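You operate a simulated robot arm through the tools that you are given. There is no shell and no other tool.

You are at the controls of a simulated robot arm. One attempt, no reset.

Task
Stop the fan, give the shaker crank 3 turns, then restart the fan.
Fine: pull the yellow lever down first and push it back up after; crank only once the air speed reads 0.

Only the result counts: the job must be done as asked and must still hold three seconds after the hand-in. Knocking over, shifting, dropping, spilling or breaking anything else fails it.

Robot
A 6-joint arm with a fingered hand, fixed in place. Base frame: the origin is on the floor under the middle of its stand, x ahead of it, y to its left, z up. Lengths are in m, angles in degrees, forces in N, time in s.
With the tool pointing down near the work surface it reaches from about 0.32 to 0.74 m from the base axis. Its first joint turns from -115.0 to 115.0 degrees. Payload 4 kg.
Tool frame: the origin (TCP) lies between the finger pads and is the grasp point; the fingertips stand 0.026 m ahead of it; z points along the fingers, y is the line along which they close. The gripper opens to 0.132 m; its body begins 0.073 m behind the TCP. The gripper is a hand of 4 fingers: y runs from the thumb to the fingers, the wrist lies at [0, 0, -0.239] in the tool frame, and closing takes about 1.5 s.
Orientation is that of the tool frame in the base frame, as a unit quaternion [w, x, y, z]. With the fingers straight down and closing along the base's y, the tool's x points along the base's -x, its y along +y and its z along -z.

Tools
- The arm moves only by the tool servo_tool. Its argument "motion" is text: rows parted by semicolons, each of 6 numbers parted by spaces: the turn, a rotation vector about the tool's x, y, z in degrees, then the shift along the tool's x, y, z in m. In form: ax ay az x y z; .... A call has 1 to 20 rows; each row shifts and turns the commanded pose from where the row before left it, along the tool's axes as they then stand. "gripper" is the gripper command, from -1 (shut) to 1 (fully open), values between in proportion, set as the call begins (left out, the last holds). Rows are played at 5 a second. More than 0.05 m and 8.6 degrees between two rows, or a gripper value outside its range, and nothing of the call is played. A pose out of reach is approached as far as the arm can. The call stops where the force on the tool passes 50 N (or 10 N more than at its start, if that is more) or the arm is blocked; 0.2 s more then pass. Each finger travels about 0.153 m/s and halts on what it meets, pressing with about 22 N; the grip force reading is that of the motor and also rises with nothing between the fingers. The clock runs only during rows and for 0.2 s after the last one: add rows that do not move to give the fingers time. The reply holds the time, the measured pose of the TCP, the force on the tool along the base axes, the opening and the grip force, in the units named above and with some noise, with the torque about the TCP (base axes, N m) and any sound that the robot's microphone picked up.
- Cameras (640 x 400 px; columns grow to the right, rows downward): "scene" is fixed at [0.0481, -0.5002, 1.4644]; the picture's right is [0.29, -0.96, 0.00], its down [-0.34, -0.11, -0.93] and it looks along [0.89, 0.27, -0.36] (base axes); focal length 214 px, centre (320, 200). "wrist" rides on the gripper at [0.068, 0.002, -0.097] in the tool frame; the picture's right is [-0.02, 1.00, 0.00], its down [-0.82, -0.02, -0.58] and it looks along [-0.58, -0.01, 0.82] (tool axes); focal length 270 px, centre (320, 200). There is no depth. A picture from a camera that has moved, and an enlarged one, comes with that camera's place and axes in the base frame and with its lens.
- capture(camera): a new picture of that camera. No time passes.
- move_column(by): slides the trunk up (or, below 0, down) by that many m; the arm rides with it, the base frame stays. It gives what a move gives, with no picture.
- set_fingers(finger1, finger2, finger3, thumb_bend): sets how far each is bent, from 0 (flat) to 1 (curled in); at 0.3 the hand is open as for a grip, at 0.7 the pads meet at the TCP. One left out holds its place. A second passes; each finger stops where it meets its share of the squeeze, and holds until it gets a number again. A gripper value or a shape takes the hand back. It gives what a move gives, with no picture; readings hold the bend of each and the force on the fingers (four entries, about 0 where the hand has none), thumb and palm.
- hand_shape(shape): the hand has 4 fingers and takes this shape, open, in about a second: jaw (thumb against the fingers, like two jaws); tri (thumb and two fingers); tip (a fingertip pinch); poke (one finger out to press); point (the index stretched); flat (the hand flat); cup (the hand cupped); fist (a fist). The gripper value then closes the fingers along that shape, each until it touches; the sizes above hold for jaw. It gives what a move gives, with no picture.
- enlarge(camera, box): a new picture of the part [left, top, right, bottom] of that camera's present view, enlarged. No time passes.
- close_job(): hands the job in; it is judged then, once.

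Places have to be worked out from the pictures, the camera data and where the tool is seen. Open the gripper and draw the arm clear of the work before you hand the job in, unless the task says otherwise.

The tools are called after "Call:" by a JSON object that holds its "api" and its "payload". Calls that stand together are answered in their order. servo_tool: Moves the arm, as the interface text tells. Its arguments: {"type":"object","properties":{"motion":{"type":"string"},"gripper":{"type":"number"}},"required":["motion"]} The other tools are called the same way: move_column (by) moves the trunk up or down; hand_shape (shape) gives the hand a shape; set_fingers (finger1, finger2, finger3, thumb_bend) moves the fingers one by one; capture (camera) takes a picture; enlarge (camera, box) takes an enlarged picture of a part of a camera's view; close_job () hands the job in.

At the start:

```text
time: 0.0
tcp_pos: [0.3283, -0.244, 1.4347]
ee_rot: [0.0, 0.0, 1.0, -0.001]
force: [0.2, -0.1, 0.2]
wrist_torque: [0.0, 0.03, 0.0]
gripper_width: 0.1319
grasp_force: 0.1
shape: jaw
bend: [0.3, 0.3, 0.3, 0.3]
finger forces: [0.1, 0.0, 0.0, 0.0, 0.0, 0.0]
trunk travel left (down, up): [-0.925, 0.065]
```

scene: 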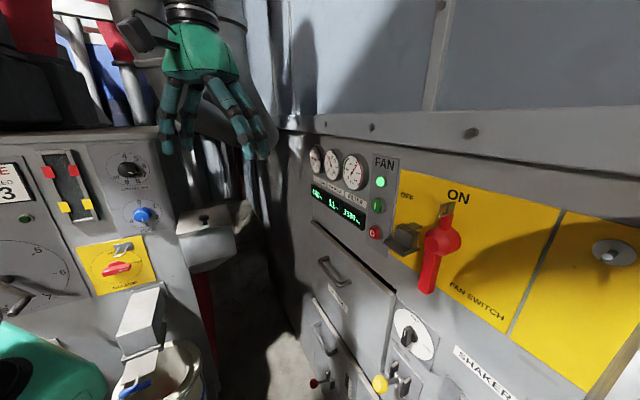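
wrist: 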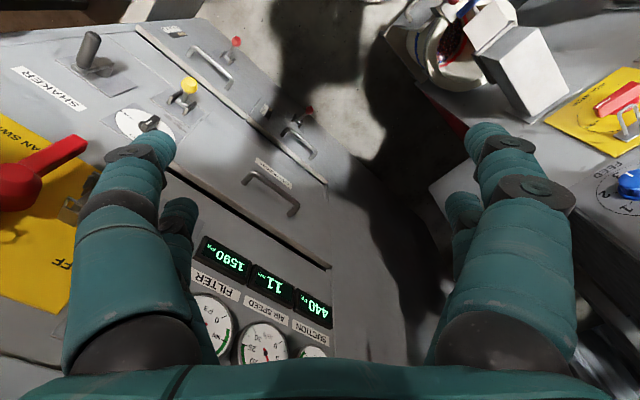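

I'll look closely at the panel before moving: the scene shows a fan switch, a FAN display, and a yellow knob lever low down.

Call:
{"api": "enlarge", "payload": {"camera": "scene", "box": [280, 130, 480, 255]}}

Call:
{"api": "enlarge", "payload": {"camera": "scene", "box": [300, 275, 500, 400]}}

Call:
{"api": "enlarge", "payload": {"camera": "wrist", "box": [0, 0, 320, 200]}}

Call:
{"api": "enlarge", "payload": {"camera": "scene", "box": [440, 200, 640, 400]}}

Call:
{"api": "enlarge", "payload": {"camera": "scene", "box": [0, 130, 240, 400]}}

```text
3.20 times, centred on (380, 192) of scene
camera zoom: at [0.0481, -0.5002, 1.4644], right [0.29, -0.96, 0.0], down [-0.34, -0.11, -0.93], along [0.89, 0.27, -0.36], focal length 686 px, centre (128, 224)
```

zoom: 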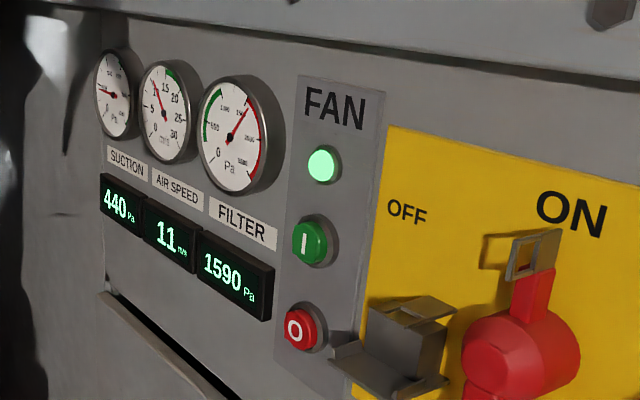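

```text
3.20 times, centred on (400, 338) of scene
camera zoom: at [0.0481, -0.5002, 1.4644], right [0.29, -0.96, 0.0], down [-0.34, -0.11, -0.93], along [0.89, 0.27, -0.36], focal length 686 px, centre (64, -240)
```

zoom: 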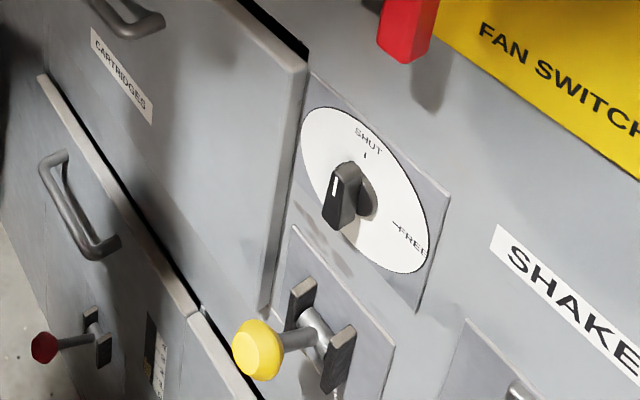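

```text
2.00 times, centred on (160, 100) of wrist
camera zoom: at [0.2593, -0.2409, 1.5323], right [0.02, 1.0, 0.0], down [0.82, -0.02, 0.58], along [0.58, -0.01, -0.82], focal length 541 px, centre (640, 400)
```

zoom: 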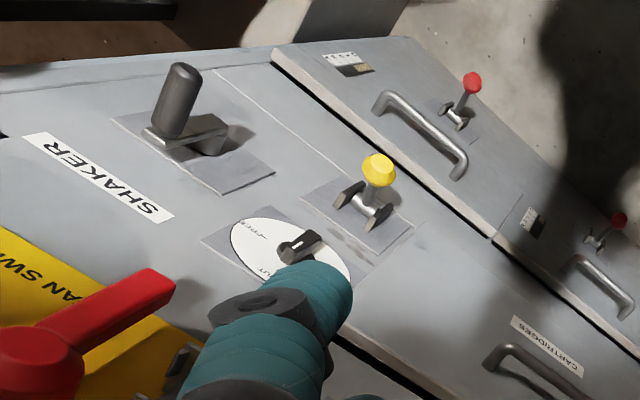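

```text
2.00 times, centred on (540, 300) of scene
camera zoom: at [0.0481, -0.5002, 1.4644], right [0.29, -0.96, 0.0], down [-0.34, -0.11, -0.93], along [0.89, 0.27, -0.36], focal length 429 px, centre (-120, 0)
```

zoom: 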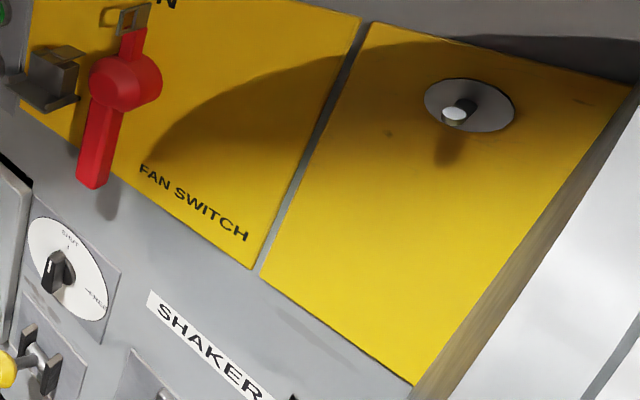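

```text
1.48 times, centred on (120, 265) of scene
camera zoom: at [0.0481, -0.5002, 1.4644], right [0.29, -0.96, 0.0], down [-0.34, -0.11, -0.93], along [0.89, 0.27, -0.36], focal length 318 px, centre (616, 104)
```

zoom: 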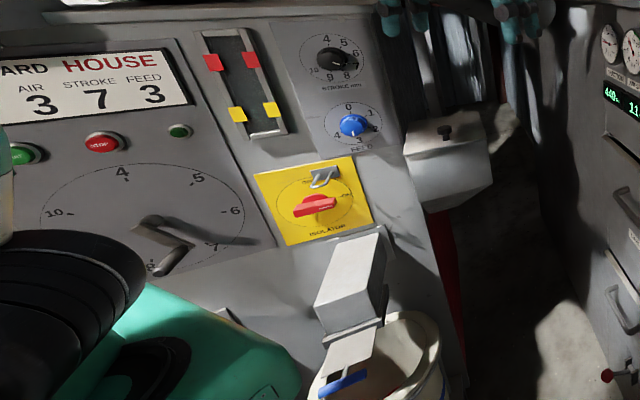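

The panel appears to be a near-vertical face about 0.74 m from the base axis at an azimuth of about -42°. The buttons are around z 1.19 and 1.27, the yellow ball around (0.40, -0.55, 0.865), and the crank is below the SHAKER label. I'll lower the trunk for a closer look before pitching the hand toward the panel.

Call:
{"api": "move_column", "payload": {"by": -0.3}}

Call:
{"api": "capture", "payload": {"camera": "wrist"}}

Call:
{"api": "capture", "payload": {"camera": "scene"}}

```text
time: 3.0
tcp_pos: [0.3276, -0.2432, 1.1351]
ee_rot: [0.0, 0.0, 1.0, 0.0]
force: [-1.4, -0.1, 0.3]
wrist_torque: [-0.03, 0.02, 0.02]
gripper_width: 0.1315
grasp_force: 0.1
shape: jaw
bend: [0.3, 0.3, 0.3, 0.3]
finger forces: [0.0, 0.1, 0.0, 0.0, 0.0, 0.0]
trunk travel left (down, up): [-0.625, 0.365]
```

```text
taken
camera wrist: at [0.2593, -0.2409, 1.2323], right [0.02, 1.0, 0.0], down [0.82, -0.02, 0.58], along [0.58, -0.01, -0.82], focal length 270 px, centre (320, 200)
```

wrist: 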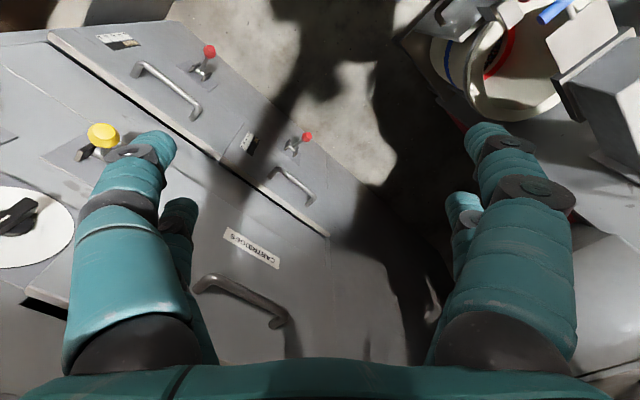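

```text
taken
```

scene: 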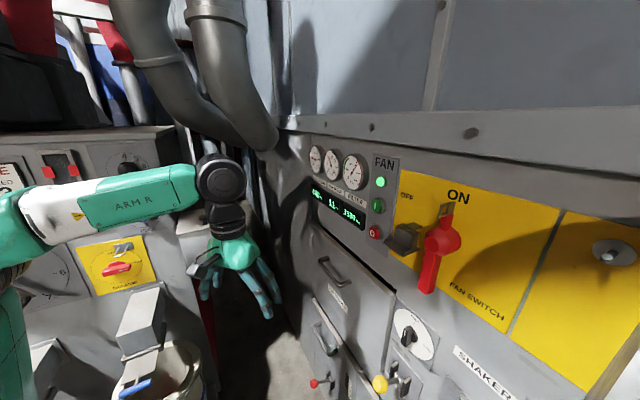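

The hand is hanging free above the floor gap, clear of the panel. I'll yaw it 42° to face the panel, then pitch it up about the wrist to about 56° so the camera looks straight at the panel.

Call:
{"api": "servo_tool", "payload": {"motion": "0 0 7 0 0 0; 0 0 7 0 0 0; 0 0 7 0 0 0; 0 0 7 0 0 0; 0 0 7 0 0 0; 0 0 7 0 0 0; 0 -8 0 -0.033 0 -0.002; 0 -8 0 -0.033 0 -0.002; 0 -8 0 -0.033 0 -0.002; 0 -8 0 -0.033 0 -0.002; 0 -8 0 -0.033 0 -0.002; 0 -8 0 -0.033 0 -0.002; 0 -8 0 -0.033 0 -0.002"}}

Call:
{"api": "capture", "payload": {"camera": "wrist"}}

Call:
{"api": "capture", "payload": {"camera": "scene"}}

```text
time: 5.8
tcp_pos: [0.475, -0.3751, 1.2385]
ee_rot: [0.439, 0.317, 0.824, -0.169]
force: [-0.4, -0.2, 0.2]
wrist_torque: [-0.03, -0.02, 0.01]
gripper_width: 0.132
grasp_force: 0.0
shape: jaw
bend: [0.3, 0.3, 0.3, 0.3]
finger forces: [0.0, 0.1, 0.0, 0.1, 0.0, 0.0]
trunk travel left (down, up): [-0.625, 0.365]
```

```text
taken
camera wrist: at [0.3873, -0.2939, 1.2363], right [0.68, 0.73, 0.02], down [-0.03, 0.0, 1.0], along [0.73, -0.68, 0.02], focal length 270 px, centre (320, 200)
```

wrist: 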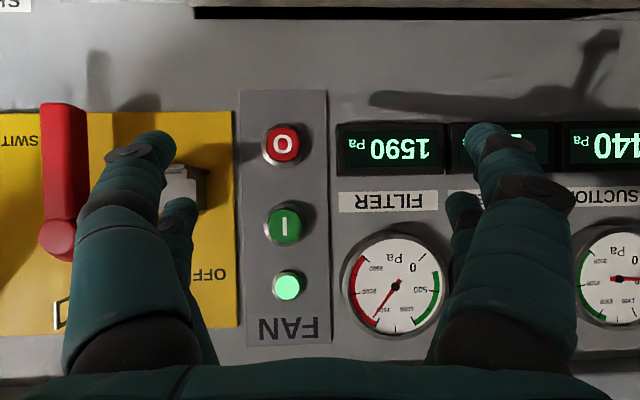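

```text
taken
```

scene: 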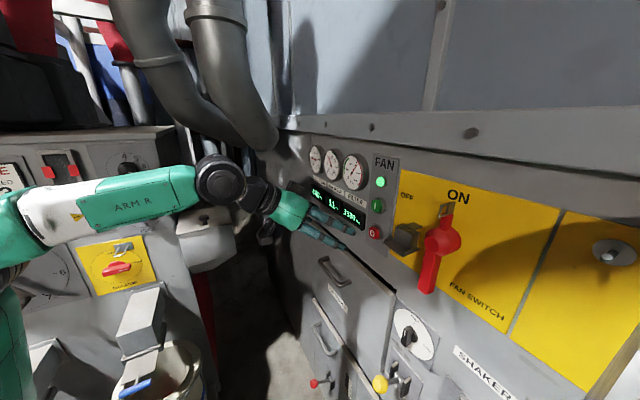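

The panel is square to the camera: O is at about u≈-0.01, z≈1.19, I is at z≈1.265, and FAN shows green. I'll lower the trunk to look at the dial, yellow lever and crank.

Call:
{"api": "move_column", "payload": {"by": -0.25}}

Call:
{"api": "servo_tool", "payload": {"motion": "0 0 0 0 -0.04 0; 0 0 0 0 -0.04 0; 0 0 0 0 -0.04 0; 0 0 0 0 -0.04 0"}}

Call:
{"api": "capture", "payload": {"camera": "wrist"}}

Call:
{"api": "capture", "payload": {"camera": "scene"}}

```text
time: 8.4
tcp_pos: [0.4749, -0.3758, 0.9876]
ee_rot: [0.439, 0.315, 0.825, -0.167]
force: [-0.2, -0.2, -0.2]
wrist_torque: [0.04, 0.02, 0.03]
gripper_width: 0.1319
grasp_force: 0.0
shape: jaw
bend: [0.3, 0.3, 0.3, 0.3]
finger forces: [0.0, 0.1, 0.1, 0.0, 0.1, 0.0]
trunk travel left (down, up): [-0.375, 0.615]
```

```text
time: 9.4
tcp_pos: [0.3662, -0.4931, 0.9892]
ee_rot: [0.439, 0.315, 0.824, -0.168]
force: [0.4, -0.2, 0.1]
wrist_torque: [0.0, 0.0, -0.01]
gripper_width: 0.1319
grasp_force: 0.1
shape: jaw
bend: [0.3, 0.3, 0.3, 0.3]
finger forces: [0.0, 0.0, 0.1, 0.0, 0.1, 0.1]
trunk travel left (down, up): [-0.375, 0.615]
```

```text
taken
camera wrist: at [0.2784, -0.4122, 0.9874], right [0.68, 0.73, 0.02], down [-0.03, 0.0, 1.0], along [0.73, -0.68, 0.02], focal length 270 px, centre (320, 200)
```

wrist: 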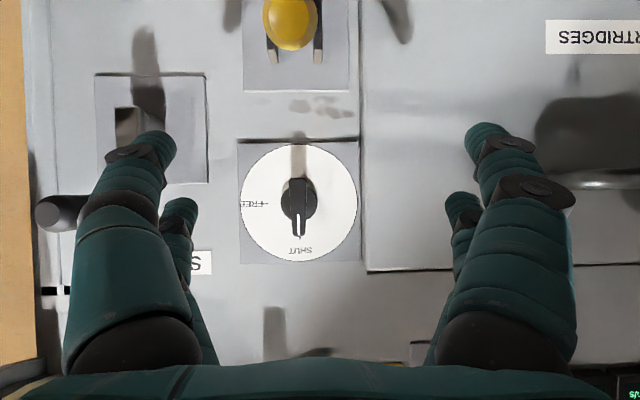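

```text
taken
```

scene: 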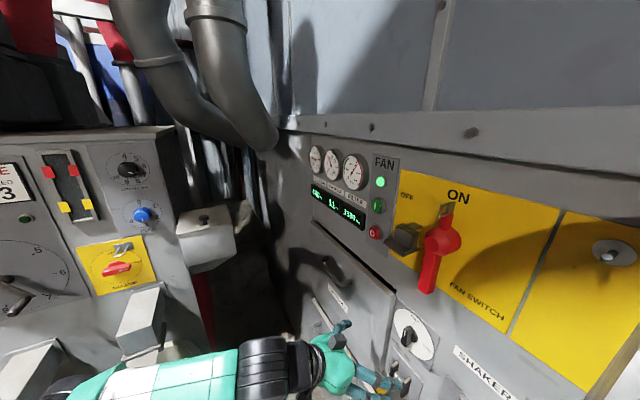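

The dial pointer is at SHUT, the yellow knob is below it, and the crank handle appears to point up from a hub at about u≈0.28, z≈0.92, sticking out about 0.11 m. I'll back off 8 cm and shift right to see the crank and lever clearly between the fingers.

Call:
{"api": "servo_tool", "payload": {"motion": "0 0 0 0.0224 0 -0.033; 0 0 0 0.0224 0 -0.033; 0 0 0 0 -0.04 0; 0 0 0 0 -0.04 0; 0 0 0 -0.033 0 -0.0224"}}

Call:
{"api": "capture", "payload": {"camera": "wrist"}}

```text
time: 10.6
tcp_pos: [0.2515, -0.501, 1.0294]
ee_rot: [0.439, 0.316, 0.824, -0.169]
force: [-1.2, -1.1, -0.5]
wrist_torque: [0.0, 0.0, -0.03]
gripper_width: 0.1317
grasp_force: 0.1
shape: jaw
bend: [0.3, 0.3, 0.3, 0.3]
finger forces: [0.0, 0.1, 0.1, 0.0, 0.0, 0.0]
trunk travel left (down, up): [-0.375, 0.615]
```

```text
taken
camera wrist: at [0.1632, -0.4195, 1.0267], right [0.68, 0.73, 0.02], down [-0.03, 0.0, 1.0], along [0.73, -0.68, 0.02], focal length 270 px, centre (320, 200)
```

wrist: 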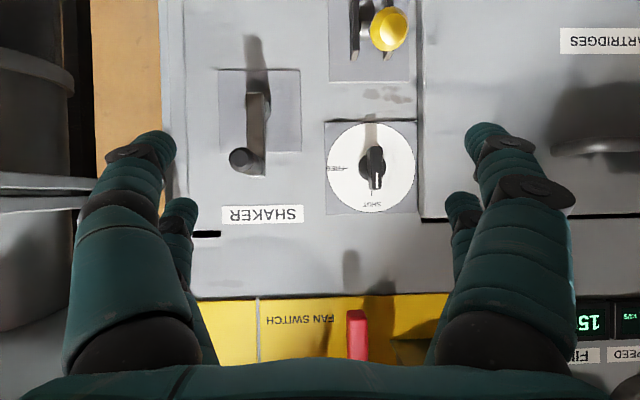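

The crank and lever are visible between the fingers now. I'll enlarge both areas.

Call:
{"api": "enlarge", "payload": {"camera": "wrist", "box": [200, 50, 340, 230]}}

Call:
{"api": "enlarge", "payload": {"camera": "wrist", "box": [320, 0, 440, 220]}}

```text
2.22 times, centred on (270, 140) of wrist
camera zoom: at [0.1632, -0.4195, 1.0267], right [0.68, 0.73, 0.02], down [-0.03, 0.0, 1.0], along [0.73, -0.68, 0.02], focal length 601 px, centre (431, 333)
```

zoom: 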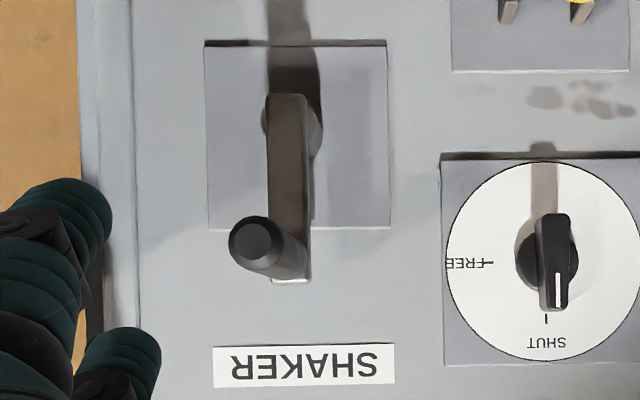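

```text
1.82 times, centred on (380, 110) of wrist
camera zoom: at [0.1632, -0.4195, 1.0267], right [0.68, 0.73, 0.02], down [-0.03, 0.0, 1.0], along [0.73, -0.68, 0.02], focal length 491 px, centre (211, 364)
```

zoom: 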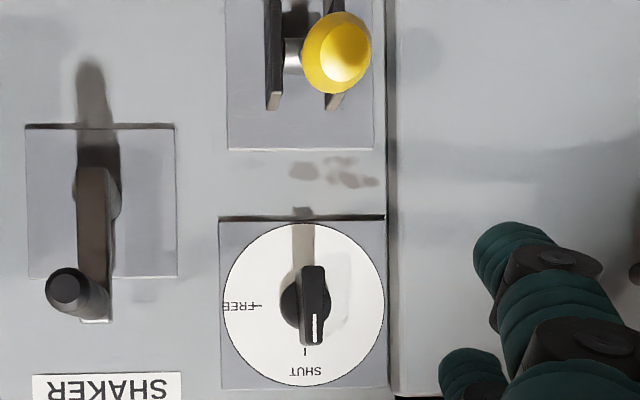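

The crank hub is about (u 0.272, z 0.927) with the handle straight up at z≈0.996, radius about 0.07 and handle diameter about 23 mm. Next I'll look at the yellow lever from a lower viewpoint.

Call:
{"api": "move_column", "payload": {"by": -0.13}}

Call:
{"api": "servo_tool", "payload": {"motion": "0 0 0 0 0.04 0; 0 0 0 0 0.04 0"}}

Call:
{"api": "capture", "payload": {"camera": "wrist"}}

Call:
{"api": "enlarge", "payload": {"camera": "wrist", "box": [240, 60, 400, 220]}}

```text
time: 12.2
tcp_pos: [0.2523, -0.4998, 0.8985]
ee_rot: [0.439, 0.316, 0.824, -0.168]
force: [0.0, 0.3, -0.1]
wrist_torque: [0.01, -0.02, 0.01]
gripper_width: 0.1318
grasp_force: 0.1
shape: jaw
bend: [0.3, 0.3, 0.3, 0.3]
finger forces: [0.0, 0.1, 0.0, 0.1, 0.1, 0.0]
trunk travel left (down, up): [-0.245, 0.745]
```

```text
time: 12.8
tcp_pos: [0.3052, -0.4418, 0.8992]
ee_rot: [0.438, 0.317, 0.824, -0.169]
force: [0.6, -0.9, 0.0]
wrist_torque: [-0.04, 0.03, 0.03]
gripper_width: 0.1321
grasp_force: 0.1
shape: jaw
bend: [0.3, 0.3, 0.3, 0.3]
finger forces: [0.1, 0.1, 0.0, 0.0, 0.1, 0.1]
trunk travel left (down, up): [-0.245, 0.745]
```

```text
taken
camera wrist: at [0.2172, -0.3592, 0.8974], right [0.68, 0.73, 0.02], down [-0.03, 0.0, 1.0], along [0.73, -0.68, 0.02], focal length 270 px, centre (320, 200)
```

wrist: 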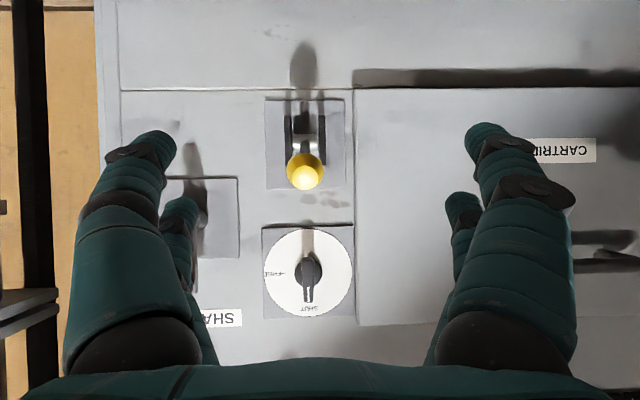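

```text
2.50 times, centred on (320, 140) of wrist
camera zoom: at [0.2172, -0.3592, 0.8974], right [0.68, 0.73, 0.02], down [-0.03, 0.0, 1.0], along [0.73, -0.68, 0.02], focal length 676 px, centre (320, 350)
```

zoom: 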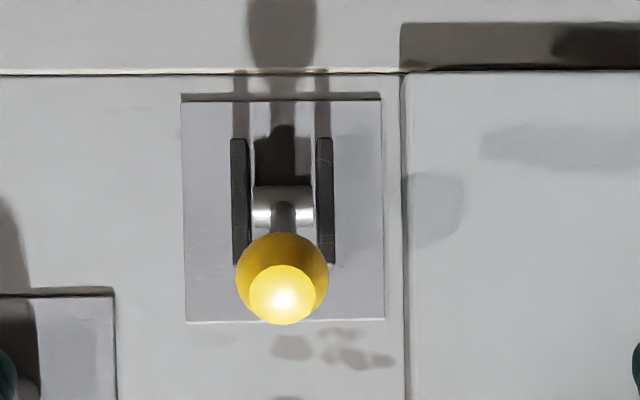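

The yellow ball is about (0.394, -0.543, 0.878), roughly 35 mm across. Its pivot is near z≈0.836 close to the panel, so the lever points outward and up. I'll finish pitching the hand to horizontal, keeping the wrist in place.

Call:
{"api": "servo_tool", "payload": {"motion": "0 -8 0 -0.033 0 -0.002; 0 -8 0 -0.033 0 -0.002; 0 -8 0 -0.033 0 -0.002; 0 -8 0 -0.033 0 -0.002; 0 -2 0 -0.008 0 0"}}

Call:
{"api": "capture", "payload": {"camera": "wrist"}}

Call:
{"api": "capture", "payload": {"camera": "scene"}}

```text
time: 14.0
tcp_pos: [0.334, -0.47, 1.0311]
ee_rot: [0.661, 0.253, 0.66, -0.253]
force: [0.2, 0.0, 0.3]
wrist_torque: [0.0, 0.02, 0.02]
gripper_width: 0.132
grasp_force: 0.0
shape: jaw
bend: [0.3, 0.3, 0.3, 0.3]
finger forces: [0.1, 0.0, 0.1, 0.0, 0.0, 0.0]
trunk travel left (down, up): [-0.245, 0.745]
```

```text
taken
camera wrist: at [0.2637, -0.4036, 0.9626], right [0.67, 0.74, 0.03], down [-0.44, 0.37, 0.82], along [0.6, -0.56, 0.58], focal length 270 px, centre (320, 200)
```

wrist: 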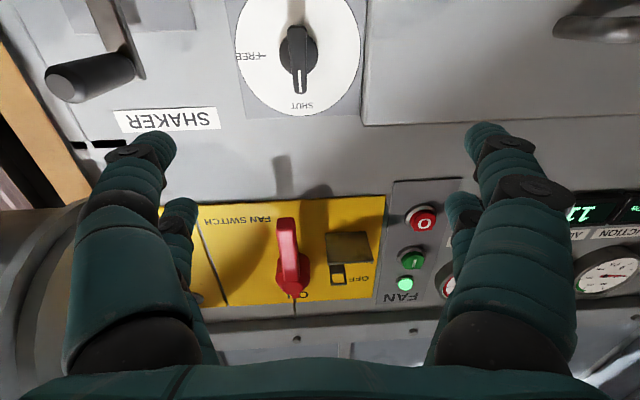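

```text
taken
```

scene: 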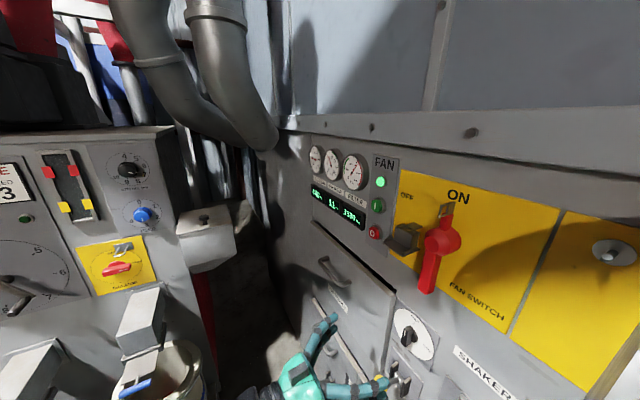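

The hand is now horizontal along the panel normal, with the TCP at depth p≈0.563. I'll lower it to ball height and center it sideways, then check alignment.

Call:
{"api": "move_column", "payload": {"by": -0.153}}

Call:
{"api": "servo_tool", "payload": {"motion": "0 0 0 0 -0.014 0; 0 0 0 0 0 0"}}

Call:
{"api": "capture", "payload": {"camera": "wrist"}}

```text
time: 15.7
tcp_pos: [0.3337, -0.4707, 0.8774]
ee_rot: [0.66, 0.253, 0.66, -0.253]
force: [-0.3, -0.4, 0.5]
wrist_torque: [0.02, 0.01, -0.01]
gripper_width: 0.1319
grasp_force: 0.0
shape: jaw
bend: [0.3, 0.3, 0.3, 0.3]
finger forces: [0.0, 0.2, 0.0, 0.0, 0.0, 0.0]
trunk travel left (down, up): [-0.092, 0.898]
```

```text
time: 16.3
tcp_pos: [0.3251, -0.481, 0.8771]
ee_rot: [0.66, 0.253, 0.66, -0.253]
force: [0.7, 0.0, 0.6]
wrist_torque: [0.02, 0.0, 0.01]
gripper_width: 0.132
grasp_force: 0.1
shape: jaw
bend: [0.3, 0.3, 0.3, 0.3]
finger forces: [0.0, 0.0, 0.0, 0.0, 0.0, 0.0]
trunk travel left (down, up): [-0.092, 0.898]
```

```text
taken
camera wrist: at [0.2535, -0.4134, 0.8094], right [0.67, 0.74, 0.03], down [-0.44, 0.37, 0.82], along [0.6, -0.56, 0.58], focal length 270 px, centre (320, 200)
```

wrist: 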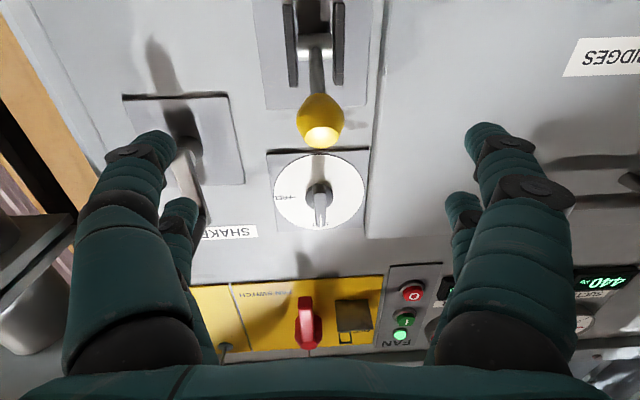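

The ball sits dead ahead (u≈0.140, z≈0.874, p≈0.656) with the fingers open either side. I'll advance 88 mm so the ball is between the pads, then check.

Call:
{"api": "servo_tool", "payload": {"motion": "0 0 0 0 0 0.03; 0 0 0 0 0 0.03; 0 0 0 0 0 0.028; 0 0 0 0 0 0"}}

Call:
{"api": "capture", "payload": {"camera": "wrist"}}

Call:
{"api": "capture", "payload": {"camera": "scene"}}

```text
time: 17.3
tcp_pos: [0.3929, -0.5396, 0.8793]
ee_rot: [0.66, 0.253, 0.66, -0.253]
force: [0.3, -0.6, 0.0]
wrist_torque: [0.02, 0.02, 0.01]
gripper_width: 0.1319
grasp_force: 0.0
shape: jaw
bend: [0.3, 0.3, 0.3, 0.3]
finger forces: [0.0, 0.0, 0.1, 0.1, 0.0, 0.0]
trunk travel left (down, up): [-0.092, 0.898]
```

```text
taken
camera wrist: at [0.321, -0.4711, 0.8103], right [0.67, 0.74, 0.03], down [-0.44, 0.37, 0.82], along [0.6, -0.56, 0.58], focal length 270 px, centre (320, 200)
```

wrist: 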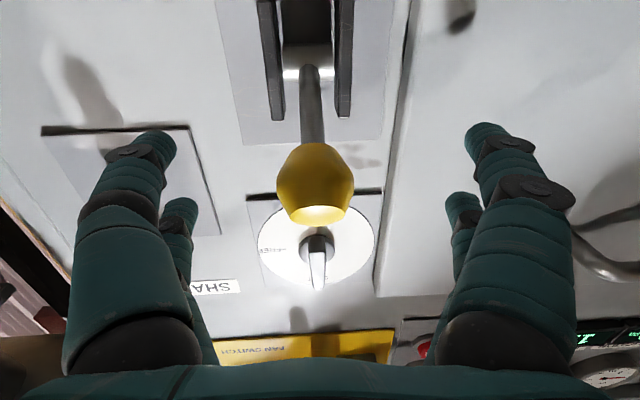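

```text
taken
```

scene: 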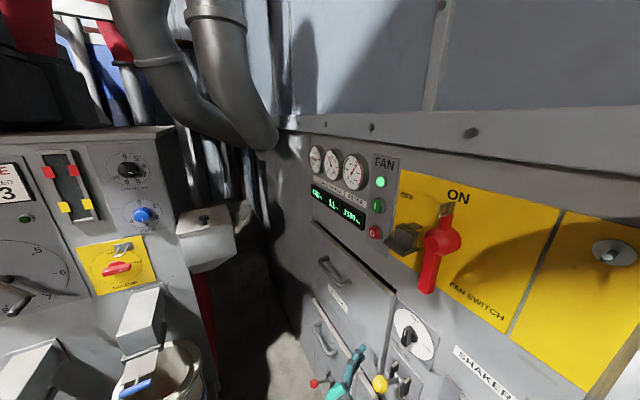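

The ball is centered at the TCP. I'll close the fingers on it.

Call:
{"api": "servo_tool", "payload": {"motion": "0 0 0 0 0 0; 0 0 0 0 0 0; 0 0 0 0 0 0; 0 0 0 0 0 0; 0 0 0 0 0 0; 0 0 0 0 0 0; 0 0 0 0 0 0; 0 0 0 0 0 0", "gripper": -1}}

Call:
{"api": "capture", "payload": {"camera": "wrist"}}

```text
time: 19.1
tcp_pos: [0.3925, -0.5391, 0.8764]
ee_rot: [0.659, 0.254, 0.661, -0.253]
force: [5.3, -5.3, -5.8]
wrist_torque: [-0.04, -0.05, 0.05]
gripper_width: 0.0093
grasp_force: 21.8
shape: jaw
bend: [0.71, 0.69, 0.71, 0.71]
finger forces: [18.0, 0.1, 0.0, 0.0, 17.1, 0.1]
trunk travel left (down, up): [-0.092, 0.898]
```

```text
taken
camera wrist: at [0.3214, -0.4717, 0.8091], right [0.67, 0.74, 0.03], down [-0.44, 0.37, 0.82], along [0.6, -0.56, 0.58], focal length 270 px, centre (320, 200)
```

wrist: 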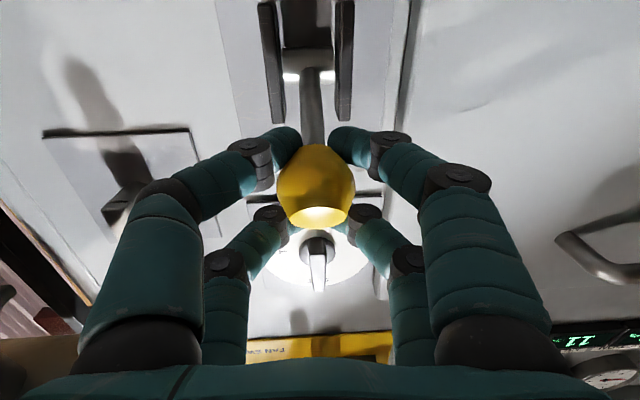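

The fingers now cage the ball: the lower pair is around the stem and the upper pair is above the ball. I'll ease the grip slightly so the stem can swing through the gap, then pull down along the lever arc in small steps.

Call:
{"api": "servo_tool", "payload": {"motion": "0 0 0 0 0 0; 0 0 0 0 0 0; 0 0 0 0.0095 0 -0.005; 0 0 0 0.010 0 -0.004; 0 0 0 0.0105 0 -0.0024; 0 0 0 0 0 0", "gripper": -0.7}}

Call:
{"api": "capture", "payload": {"camera": "wrist"}}

Call:
{"api": "capture", "payload": {"camera": "scene"}}

```text
time: 20.5
tcp_pos: [0.3829, -0.5314, 0.8462]
ee_rot: [0.66, 0.254, 0.66, -0.254]
force: [0.4, 0.7, 0.7]
wrist_torque: [-0.01, 0.01, 0.0]
gripper_width: 0.02
grasp_force: 0.1
shape: jaw
bend: [0.72, 0.72, 0.72, 0.7]
finger forces: [0.0, 0.6, 0.2, 0.0, 0.0, 0.0]
trunk travel left (down, up): [-0.092, 0.898]
```

```text
taken
camera wrist: at [0.3116, -0.4645, 0.7795], right [0.67, 0.74, 0.03], down [-0.44, 0.37, 0.82], along [0.6, -0.56, 0.58], focal length 270 px, centre (320, 200)
```

wrist: 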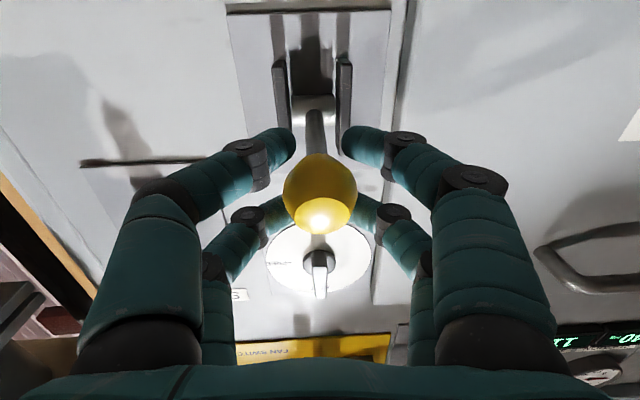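

```text
taken
```

scene: 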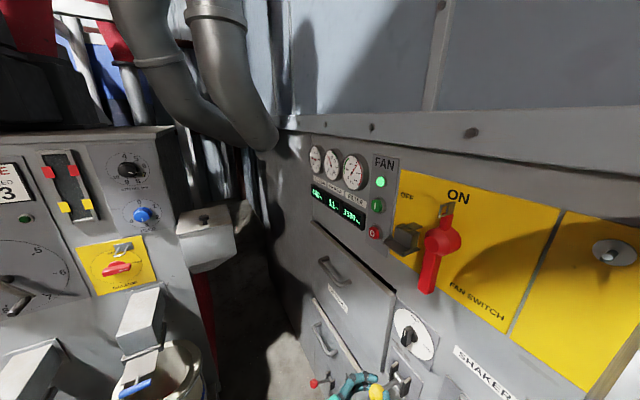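

The ball follows down with low force (now about z 0.851). I'll continue the arc downward.

Call:
{"api": "servo_tool", "payload": {"motion": "0 0 0 0.0107 0 0; 0 0 0 0.0105 0 0.001; 0 0 0 0.0102 0 0.003; 0 0 0 0.0096 0 0.004; 0 0 0 0 0 0"}}

Call:
{"api": "capture", "payload": {"camera": "wrist"}}

Call:
{"api": "enlarge", "payload": {"camera": "scene", "box": [300, 275, 500, 400]}}

```text
time: 21.7
tcp_pos: [0.3897, -0.5396, 0.8105]
ee_rot: [0.658, 0.255, 0.662, -0.252]
force: [0.0, 0.5, 0.2]
wrist_torque: [0.0, 0.02, -0.01]
gripper_width: 0.0201
grasp_force: 0.0
shape: jaw
bend: [0.72, 0.72, 0.72, 0.7]
finger forces: [0.0, 0.1, 0.0, 0.0, 0.0, 0.0]
out of reach, approached as far as the arm can: row 4
trunk travel left (down, up): [-0.092, 0.898]
```

```text
taken
camera wrist: at [0.3179, -0.4717, 0.744], right [0.67, 0.74, 0.03], down [-0.44, 0.37, 0.82], along [0.6, -0.56, 0.57], focal length 270 px, centre (320, 200)
```

wrist: 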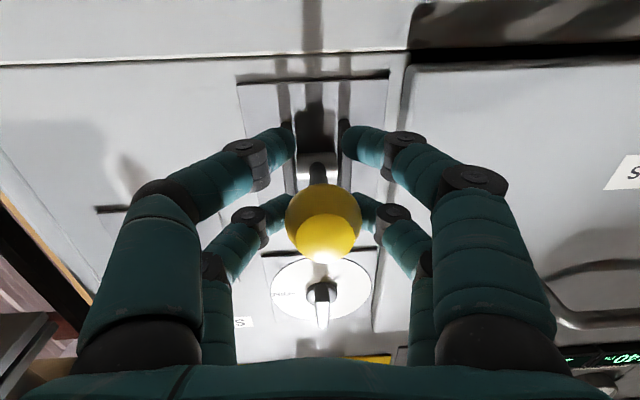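

```text
3.20 times, centred on (400, 338) of scene
camera zoom: at [0.0481, -0.5002, 1.4644], right [0.29, -0.96, 0.0], down [-0.34, -0.11, -0.93], along [0.89, 0.27, -0.36], focal length 686 px, centre (64, -240)
```

zoom: 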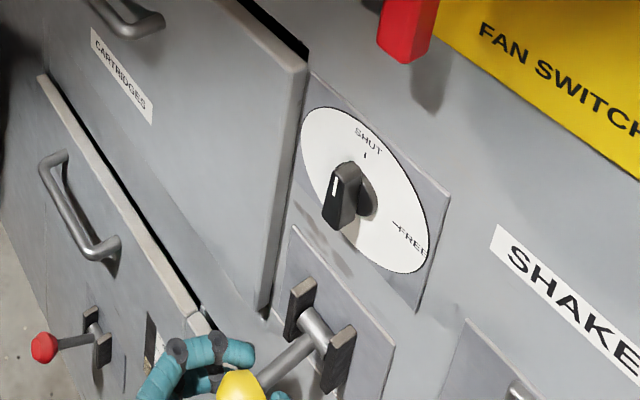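

The arm hit its low reach limit with the ball just past horizontal (z≈0.824). I'll continue downward with the trunk in small steps.

Call:
{"api": "move_column", "payload": {"by": -0.015}}

Call:
{"api": "move_column", "payload": {"by": -0.015}}

Call:
{"api": "capture", "payload": {"camera": "wrist"}}

Call:
{"api": "enlarge", "payload": {"camera": "scene", "box": [300, 275, 500, 400]}}

```text
time: 22.4
tcp_pos: [0.3901, -0.5388, 0.7955]
ee_rot: [0.658, 0.254, 0.662, -0.252]
force: [0.5, -0.2, -0.1]
wrist_torque: [0.0, 0.01, -0.02]
gripper_width: 0.0198
grasp_force: 0.0
shape: jaw
bend: [0.72, 0.72, 0.72, 0.7]
finger forces: [0.0, 0.1, 0.0, 0.1, 0.0, 0.0]
trunk travel left (down, up): [-0.077, 0.913]
```

```text
time: 23.0
tcp_pos: [0.3897, -0.5395, 0.7818]
ee_rot: [0.659, 0.254, 0.662, -0.252]
force: [-0.1, -0.8, 0.2]
wrist_torque: [0.02, 0.0, -0.01]
gripper_width: 0.0198
grasp_force: 0.1
shape: jaw
bend: [0.72, 0.72, 0.72, 0.7]
finger forces: [0.0, 0.1, 0.0, 0.0, 0.1, 0.0]
trunk travel left (down, up): [-0.062, 0.928]
```

```text
taken
camera wrist: at [0.3178, -0.4716, 0.7141], right [0.67, 0.74, 0.03], down [-0.44, 0.37, 0.82], along [0.6, -0.56, 0.57], focal length 270 px, centre (320, 200)
```

wrist: 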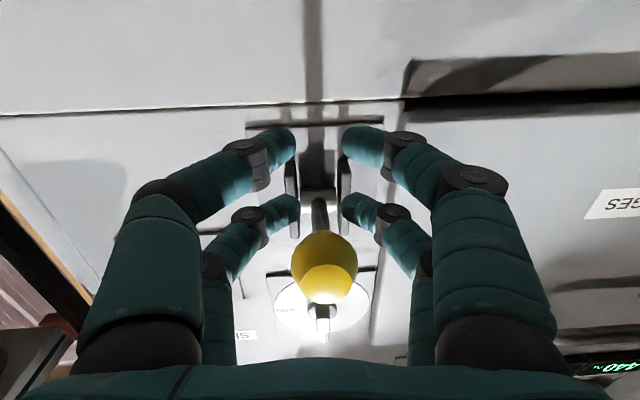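

```text
3.20 times, centred on (400, 338) of scene
camera zoom: at [0.0481, -0.5002, 1.4644], right [0.29, -0.96, 0.0], down [-0.34, -0.11, -0.93], along [0.89, 0.27, -0.36], focal length 686 px, centre (64, -240)
```

zoom: 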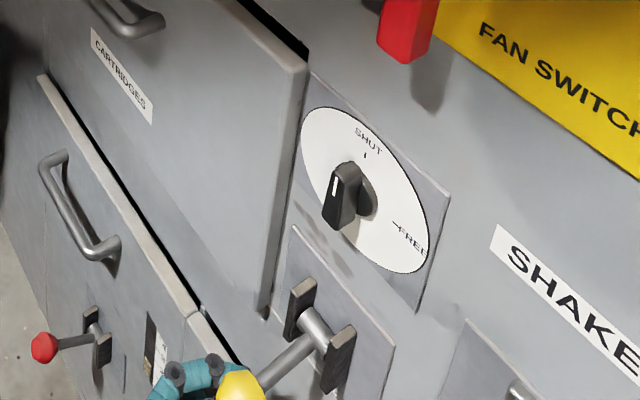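

The ball stayed at about z 0.821 while the hand slid past below it, because it escaped through the hollow of the curled fingers. I'll open, retreat, and then use closed fingertips as a bar pressing down from above.

Call:
{"api": "servo_tool", "payload": {"motion": "0 0 0 0 0 0; 0 0 0 0 0 0; 0 0 0 0 0 0; 0 0 0 0 0 0; 0 0 0 0 0 0; 0 0 0 0 0 0; 0 0 0 0 0 -0.03; 0 0 0 0 0 -0.04; 0 0 0 0 0 -0.04; 0 0 0 0 0 0", "gripper": 1}}

Call:
{"api": "servo_tool", "payload": {"motion": "0 0 0 0 0 0; 0 0 0 0 0 0; 0 0 0 -0.04 0 0; 0 0 0 -0.04 0 0; 0 0 0 -0.04 0 0; 0 0 0 0 0 0; 0 0 0 0 0 0; 0 0 0 0 0 0; 0 0 0 0 0 0", "gripper": -1}}

Call:
{"api": "capture", "payload": {"camera": "wrist"}}

Call:
{"api": "enlarge", "payload": {"camera": "scene", "box": [300, 275, 500, 400]}}

```text
time: 25.2
tcp_pos: [0.3084, -0.4677, 0.7981]
ee_rot: [0.656, 0.257, 0.664, -0.251]
force: [-0.3, -0.6, 0.0]
wrist_torque: [0.01, -0.03, 0.02]
gripper_width: 0.1318
grasp_force: 0.0
shape: jaw
bend: [0.3, 0.3, 0.3, 0.3]
finger forces: [0.0, 0.0, 0.0, 0.1, 0.0, 0.0]
out of reach, approached as far as the arm can: row 7, 8, 9
trunk travel left (down, up): [-0.062, 0.928]
```

```text
time: 27.2
tcp_pos: [0.3093, -0.4679, 0.9174]
ee_rot: [0.658, 0.255, 0.662, -0.252]
force: [-0.1, -0.6, 0.2]
wrist_torque: [-0.02, 0.06, -0.05]
gripper_width: 0.0
grasp_force: 21.8
shape: jaw
bend: [0.62, 0.62, 0.62, 0.7]
finger forces: [0.0, 0.0, 0.0, 0.1, 0.1, 0.1]
trunk travel left (down, up): [-0.062, 0.928]
```

```text
taken
camera wrist: at [0.2381, -0.3998, 0.851], right [0.67, 0.74, 0.03], down [-0.44, 0.37, 0.82], along [0.6, -0.56, 0.57], focal length 270 px, centre (320, 200)
```

wrist: 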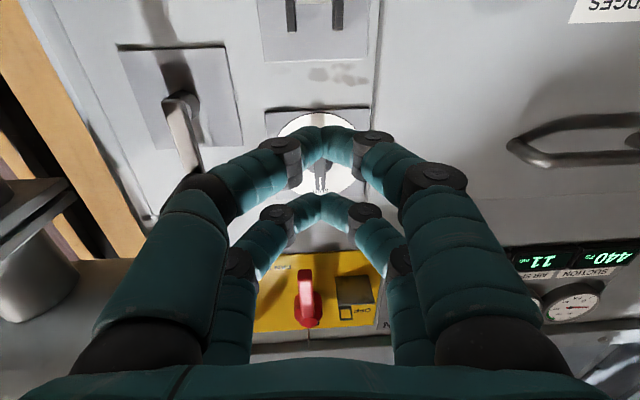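

```text
3.20 times, centred on (400, 338) of scene
camera zoom: at [0.0481, -0.5002, 1.4644], right [0.29, -0.96, 0.0], down [-0.34, -0.11, -0.93], along [0.89, 0.27, -0.36], focal length 686 px, centre (64, -240)
```

zoom: 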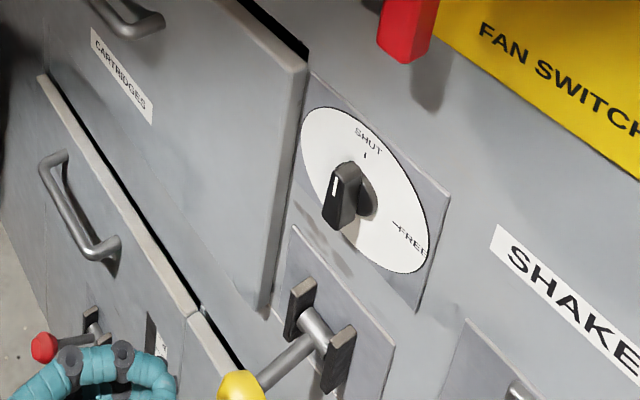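

The lower finger arch sits about 29 mm below the TCP line and the ball top is at about z 0.838. I'll move forward over the ball, then press down gently.

Call:
{"api": "servo_tool", "payload": {"motion": "0 0 0 0 0 0.04; 0 0 0 0 0 0.04; 0 0 0 0 0 0.016; 0 0 0 0.02 0 0; 0 0 0 0.02 0 0; 0 0 0 0 0 0"}}

Call:
{"api": "capture", "payload": {"camera": "wrist"}}

Call:
{"api": "enlarge", "payload": {"camera": "scene", "box": [300, 275, 500, 400]}}

```text
time: 28.6
tcp_pos: [0.3817, -0.5329, 0.8761]
ee_rot: [0.658, 0.255, 0.662, -0.252]
force: [0.7, 0.2, -0.4]
wrist_torque: [0.03, -0.01, 0.02]
gripper_width: 0.0
grasp_force: 21.8
shape: jaw
bend: [0.62, 0.62, 0.62, 0.7]
finger forces: [0.1, 0.1, 0.1, 0.0, 0.0, 0.1]
trunk travel left (down, up): [-0.062, 0.928]
```

```text
taken
camera wrist: at [0.3103, -0.4643, 0.8101], right [0.67, 0.74, 0.03], down [-0.44, 0.37, 0.82], along [0.6, -0.56, 0.57], focal length 270 px, centre (320, 200)
```

wrist: 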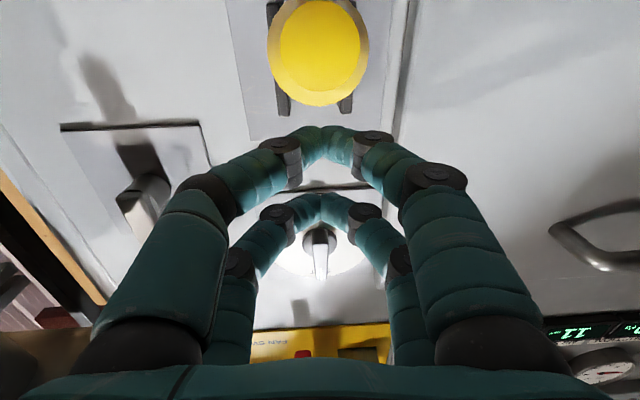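

```text
3.20 times, centred on (400, 338) of scene
camera zoom: at [0.0481, -0.5002, 1.4644], right [0.29, -0.96, 0.0], down [-0.34, -0.11, -0.93], along [0.89, 0.27, -0.36], focal length 686 px, centre (64, -240)
```

zoom: 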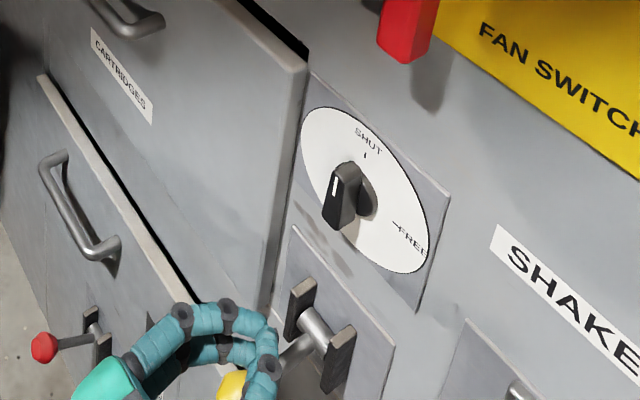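

The arch is poised above the ball (ball at z≈0.821, p≈0.647). Pressing down in 8 mm steps.

Call:
{"api": "servo_tool", "payload": {"motion": "0 0 0 0.008 0 0; 0 0 0 0.008 0 0; 0 0 0 0.008 0 0.001; 0 0 0 0.008 0 0.001; 0 0 0 0 0 0"}}

Call:
{"api": "capture", "payload": {"camera": "wrist"}}

Call:
{"api": "enlarge", "payload": {"camera": "scene", "box": [300, 275, 500, 400]}}

```text
time: 29.8
tcp_pos: [0.3829, -0.5338, 0.8439]
ee_rot: [0.658, 0.255, 0.662, -0.253]
force: [0.5, -0.4, 0.7]
wrist_torque: [-0.07, -0.01, 0.01]
gripper_width: 0.0
grasp_force: 21.7
shape: jaw
bend: [0.62, 0.62, 0.62, 0.7]
finger forces: [0.0, 0.0, 0.1, 0.0, 0.0, 0.0]
trunk travel left (down, up): [-0.062, 0.928]
```

```text
taken
camera wrist: at [0.3111, -0.4655, 0.7774], right [0.67, 0.74, 0.03], down [-0.44, 0.37, 0.82], along [0.6, -0.56, 0.57], focal length 270 px, centre (320, 200)
```

wrist: 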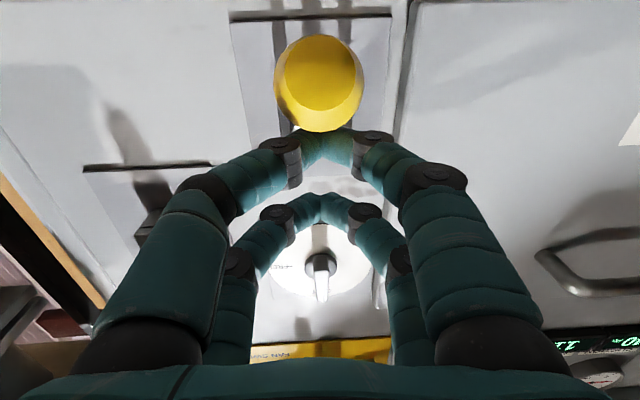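

```text
3.20 times, centred on (400, 338) of scene
camera zoom: at [0.0481, -0.5002, 1.4644], right [0.29, -0.96, 0.0], down [-0.34, -0.11, -0.93], along [0.89, 0.27, -0.36], focal length 686 px, centre (64, -240)
```

zoom: 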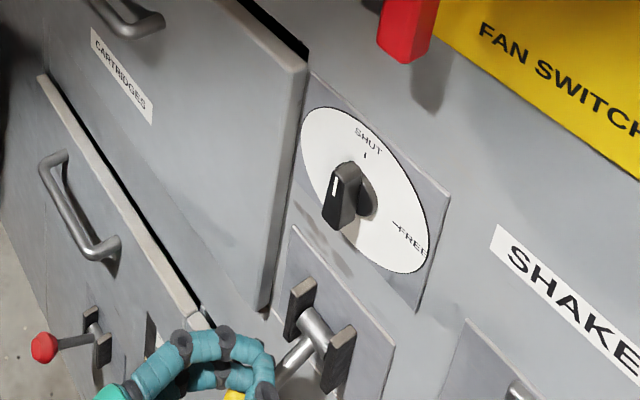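

The ball is moving down (z≈0.80) with barely any force. I'll keep going until it hits its stop.

Call:
{"api": "servo_tool", "payload": {"motion": "0 0 0 0.008 0 0.002; 0 0 0 0.008 0 0.003; 0 0 0 0.008 0 0.003; 0 0 0 0 0 0"}}

Call:
{"api": "capture", "payload": {"camera": "wrist"}}

Call:
{"api": "enlarge", "payload": {"camera": "scene", "box": [300, 275, 500, 400]}}

```text
time: 30.9
tcp_pos: [0.3839, -0.5323, 0.8356]
ee_rot: [0.667, 0.25, 0.653, -0.259]
force: [-1.9, -2.1, 15.5]
wrist_torque: [-0.17, -0.17, 0.02]
gripper_width: 0.0002
grasp_force: 22.1
shape: jaw
bend: [0.62, 0.62, 0.62, 0.7]
finger forces: [0.1, 0.0, 0.0, 0.1, 0.0, 0.0]
trunk travel left (down, up): [-0.062, 0.928]
stopped in row 4: the force on the tool passed its limit at 50 N (the readings are from after the stop); the commanded pose is now the measured one
```

```text
taken
camera wrist: at [0.3145, -0.4663, 0.7663], right [0.67, 0.74, 0.02], down [-0.45, 0.39, 0.8], along [0.59, -0.55, 0.6], focal length 270 px, centre (320, 200)
```

wrist: 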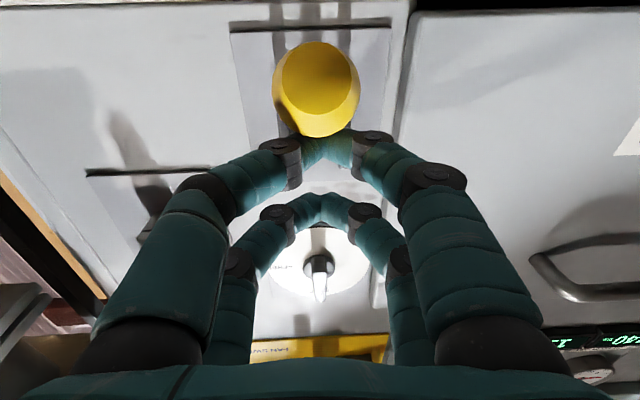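

```text
3.20 times, centred on (400, 338) of scene
camera zoom: at [0.0481, -0.5002, 1.4644], right [0.29, -0.96, 0.0], down [-0.34, -0.11, -0.93], along [0.89, 0.27, -0.36], focal length 686 px, centre (64, -240)
```

zoom: 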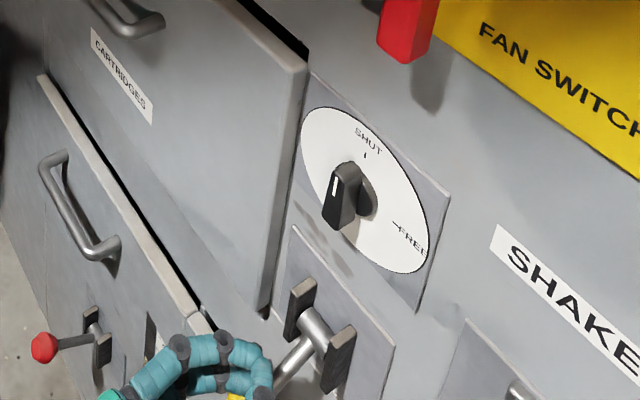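

The lever hit its lower stop (50 N limit). I'll lift off, back away, and verify that it stays down.

Call:
{"api": "servo_tool", "payload": {"motion": "0 0 0 -0.03 0 0; 0 0 0 -0.03 0 -0.01; 0 0 0 0 0 -0.04; 0 1.5 0 0 0 -0.04; 0 0 0 0 0 0"}}

Call:
{"api": "capture", "payload": {"camera": "wrist"}}

Call:
{"api": "enlarge", "payload": {"camera": "scene", "box": [300, 275, 500, 400]}}

```text
time: 32.1
tcp_pos: [0.3196, -0.4739, 0.8892]
ee_rot: [0.654, 0.255, 0.665, -0.254]
force: [-0.4, 0.3, 0.5]
wrist_torque: [-0.05, 0.03, -0.01]
gripper_width: 0.0001
grasp_force: 22.0
shape: jaw
bend: [0.62, 0.62, 0.62, 0.7]
finger forces: [0.0, 0.1, 0.1, 0.0, 0.0, 0.0]
trunk travel left (down, up): [-0.062, 0.928]
```

```text
taken
camera wrist: at [0.2473, -0.4058, 0.8233], right [0.67, 0.74, 0.02], down [-0.43, 0.37, 0.82], along [0.6, -0.56, 0.57], focal length 270 px, centre (320, 200)
```

wrist: 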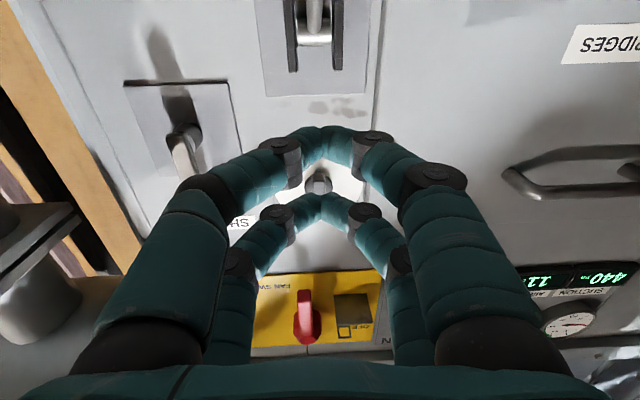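

```text
3.20 times, centred on (400, 338) of scene
camera zoom: at [0.0481, -0.5002, 1.4644], right [0.29, -0.96, 0.0], down [-0.34, -0.11, -0.93], along [0.89, 0.27, -0.36], focal length 686 px, centre (64, -240)
```

zoom: 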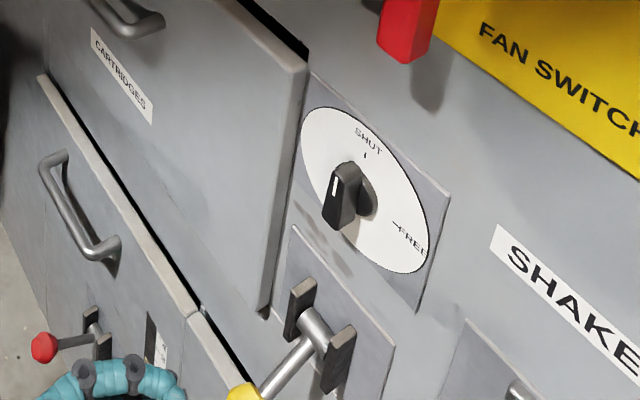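

The lever stays down. Next I'll go to the fan buttons: raise the trunk 0.30, shift left, and shape the hand to poke.

Call:
{"api": "move_column", "payload": {"by": 0.3}}

Call:
{"api": "servo_tool", "payload": {"motion": "0 0 0 0 0.04 0; 0 0 0 0 0.04 0; 0 0 0 0 0.04 0; 0 0 0 0 0.025 0; 0 0 0 0 0 0"}}

Call:
{"api": "hand_shape", "payload": {"shape": "poke"}}

Call:
{"api": "capture", "payload": {"camera": "wrist"}}

Call:
{"api": "capture", "payload": {"camera": "scene"}}

```text
time: 35.1
tcp_pos: [0.3184, -0.4752, 1.1895]
ee_rot: [0.655, 0.256, 0.665, -0.254]
force: [0.5, 0.9, -0.2]
wrist_torque: [0.01, 0.0, 0.01]
gripper_width: 0.0003
grasp_force: 21.6
shape: jaw
bend: [0.62, 0.62, 0.62, 0.7]
finger forces: [0.0, 0.0, 0.0, 0.0, 0.0, 0.0]
trunk travel left (down, up): [-0.362, 0.628]
```

```text
time: 36.3
tcp_pos: [0.4158, -0.3691, 1.1893]
ee_rot: [0.656, 0.256, 0.663, -0.255]
force: [0.2, 0.3, -0.3]
wrist_torque: [0.0, 0.0, 0.01]
gripper_width: 0.0
grasp_force: 21.3
shape: jaw
bend: [0.62, 0.62, 0.62, 0.7]
finger forces: [0.1, 0.0, 0.1, 0.0, 0.0, 0.0]
trunk travel left (down, up): [-0.362, 0.628]
```

```text
time: 37.2
tcp_pos: [0.4158, -0.3688, 1.1881]
ee_rot: [0.655, 0.255, 0.665, -0.254]
force: [0.7, -0.2, 0.4]
wrist_torque: [0.0, 0.0, 0.02]
gripper_width: 0.0
grasp_force: 0.0
shape: poke
bend: [1.0, 1.0, 1.0, 0.34]
finger forces: [0.1, 0.0, 0.0, 0.0, 0.0, 0.0]
trunk travel left (down, up): [-0.362, 0.628]
```

```text
taken
camera wrist: at [0.3437, -0.3015, 1.1221], right [0.67, 0.74, 0.02], down [-0.43, 0.37, 0.82], along [0.6, -0.56, 0.57], focal length 270 px, centre (320, 200)
```

wrist: 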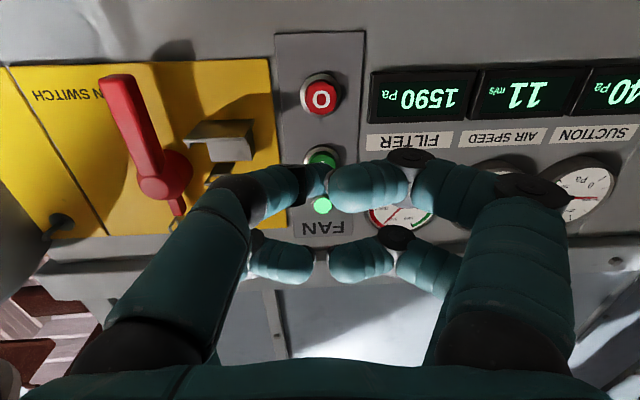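

```text
taken
```

scene: 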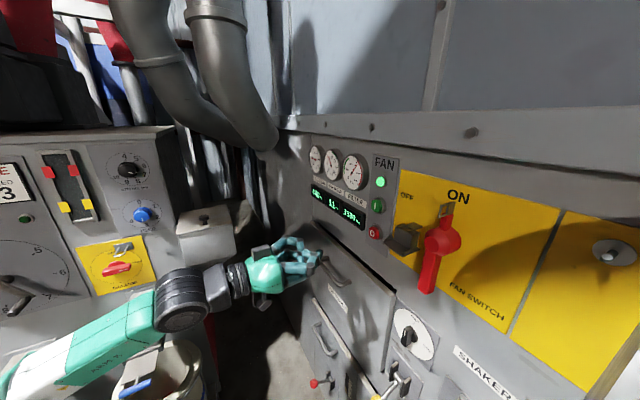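

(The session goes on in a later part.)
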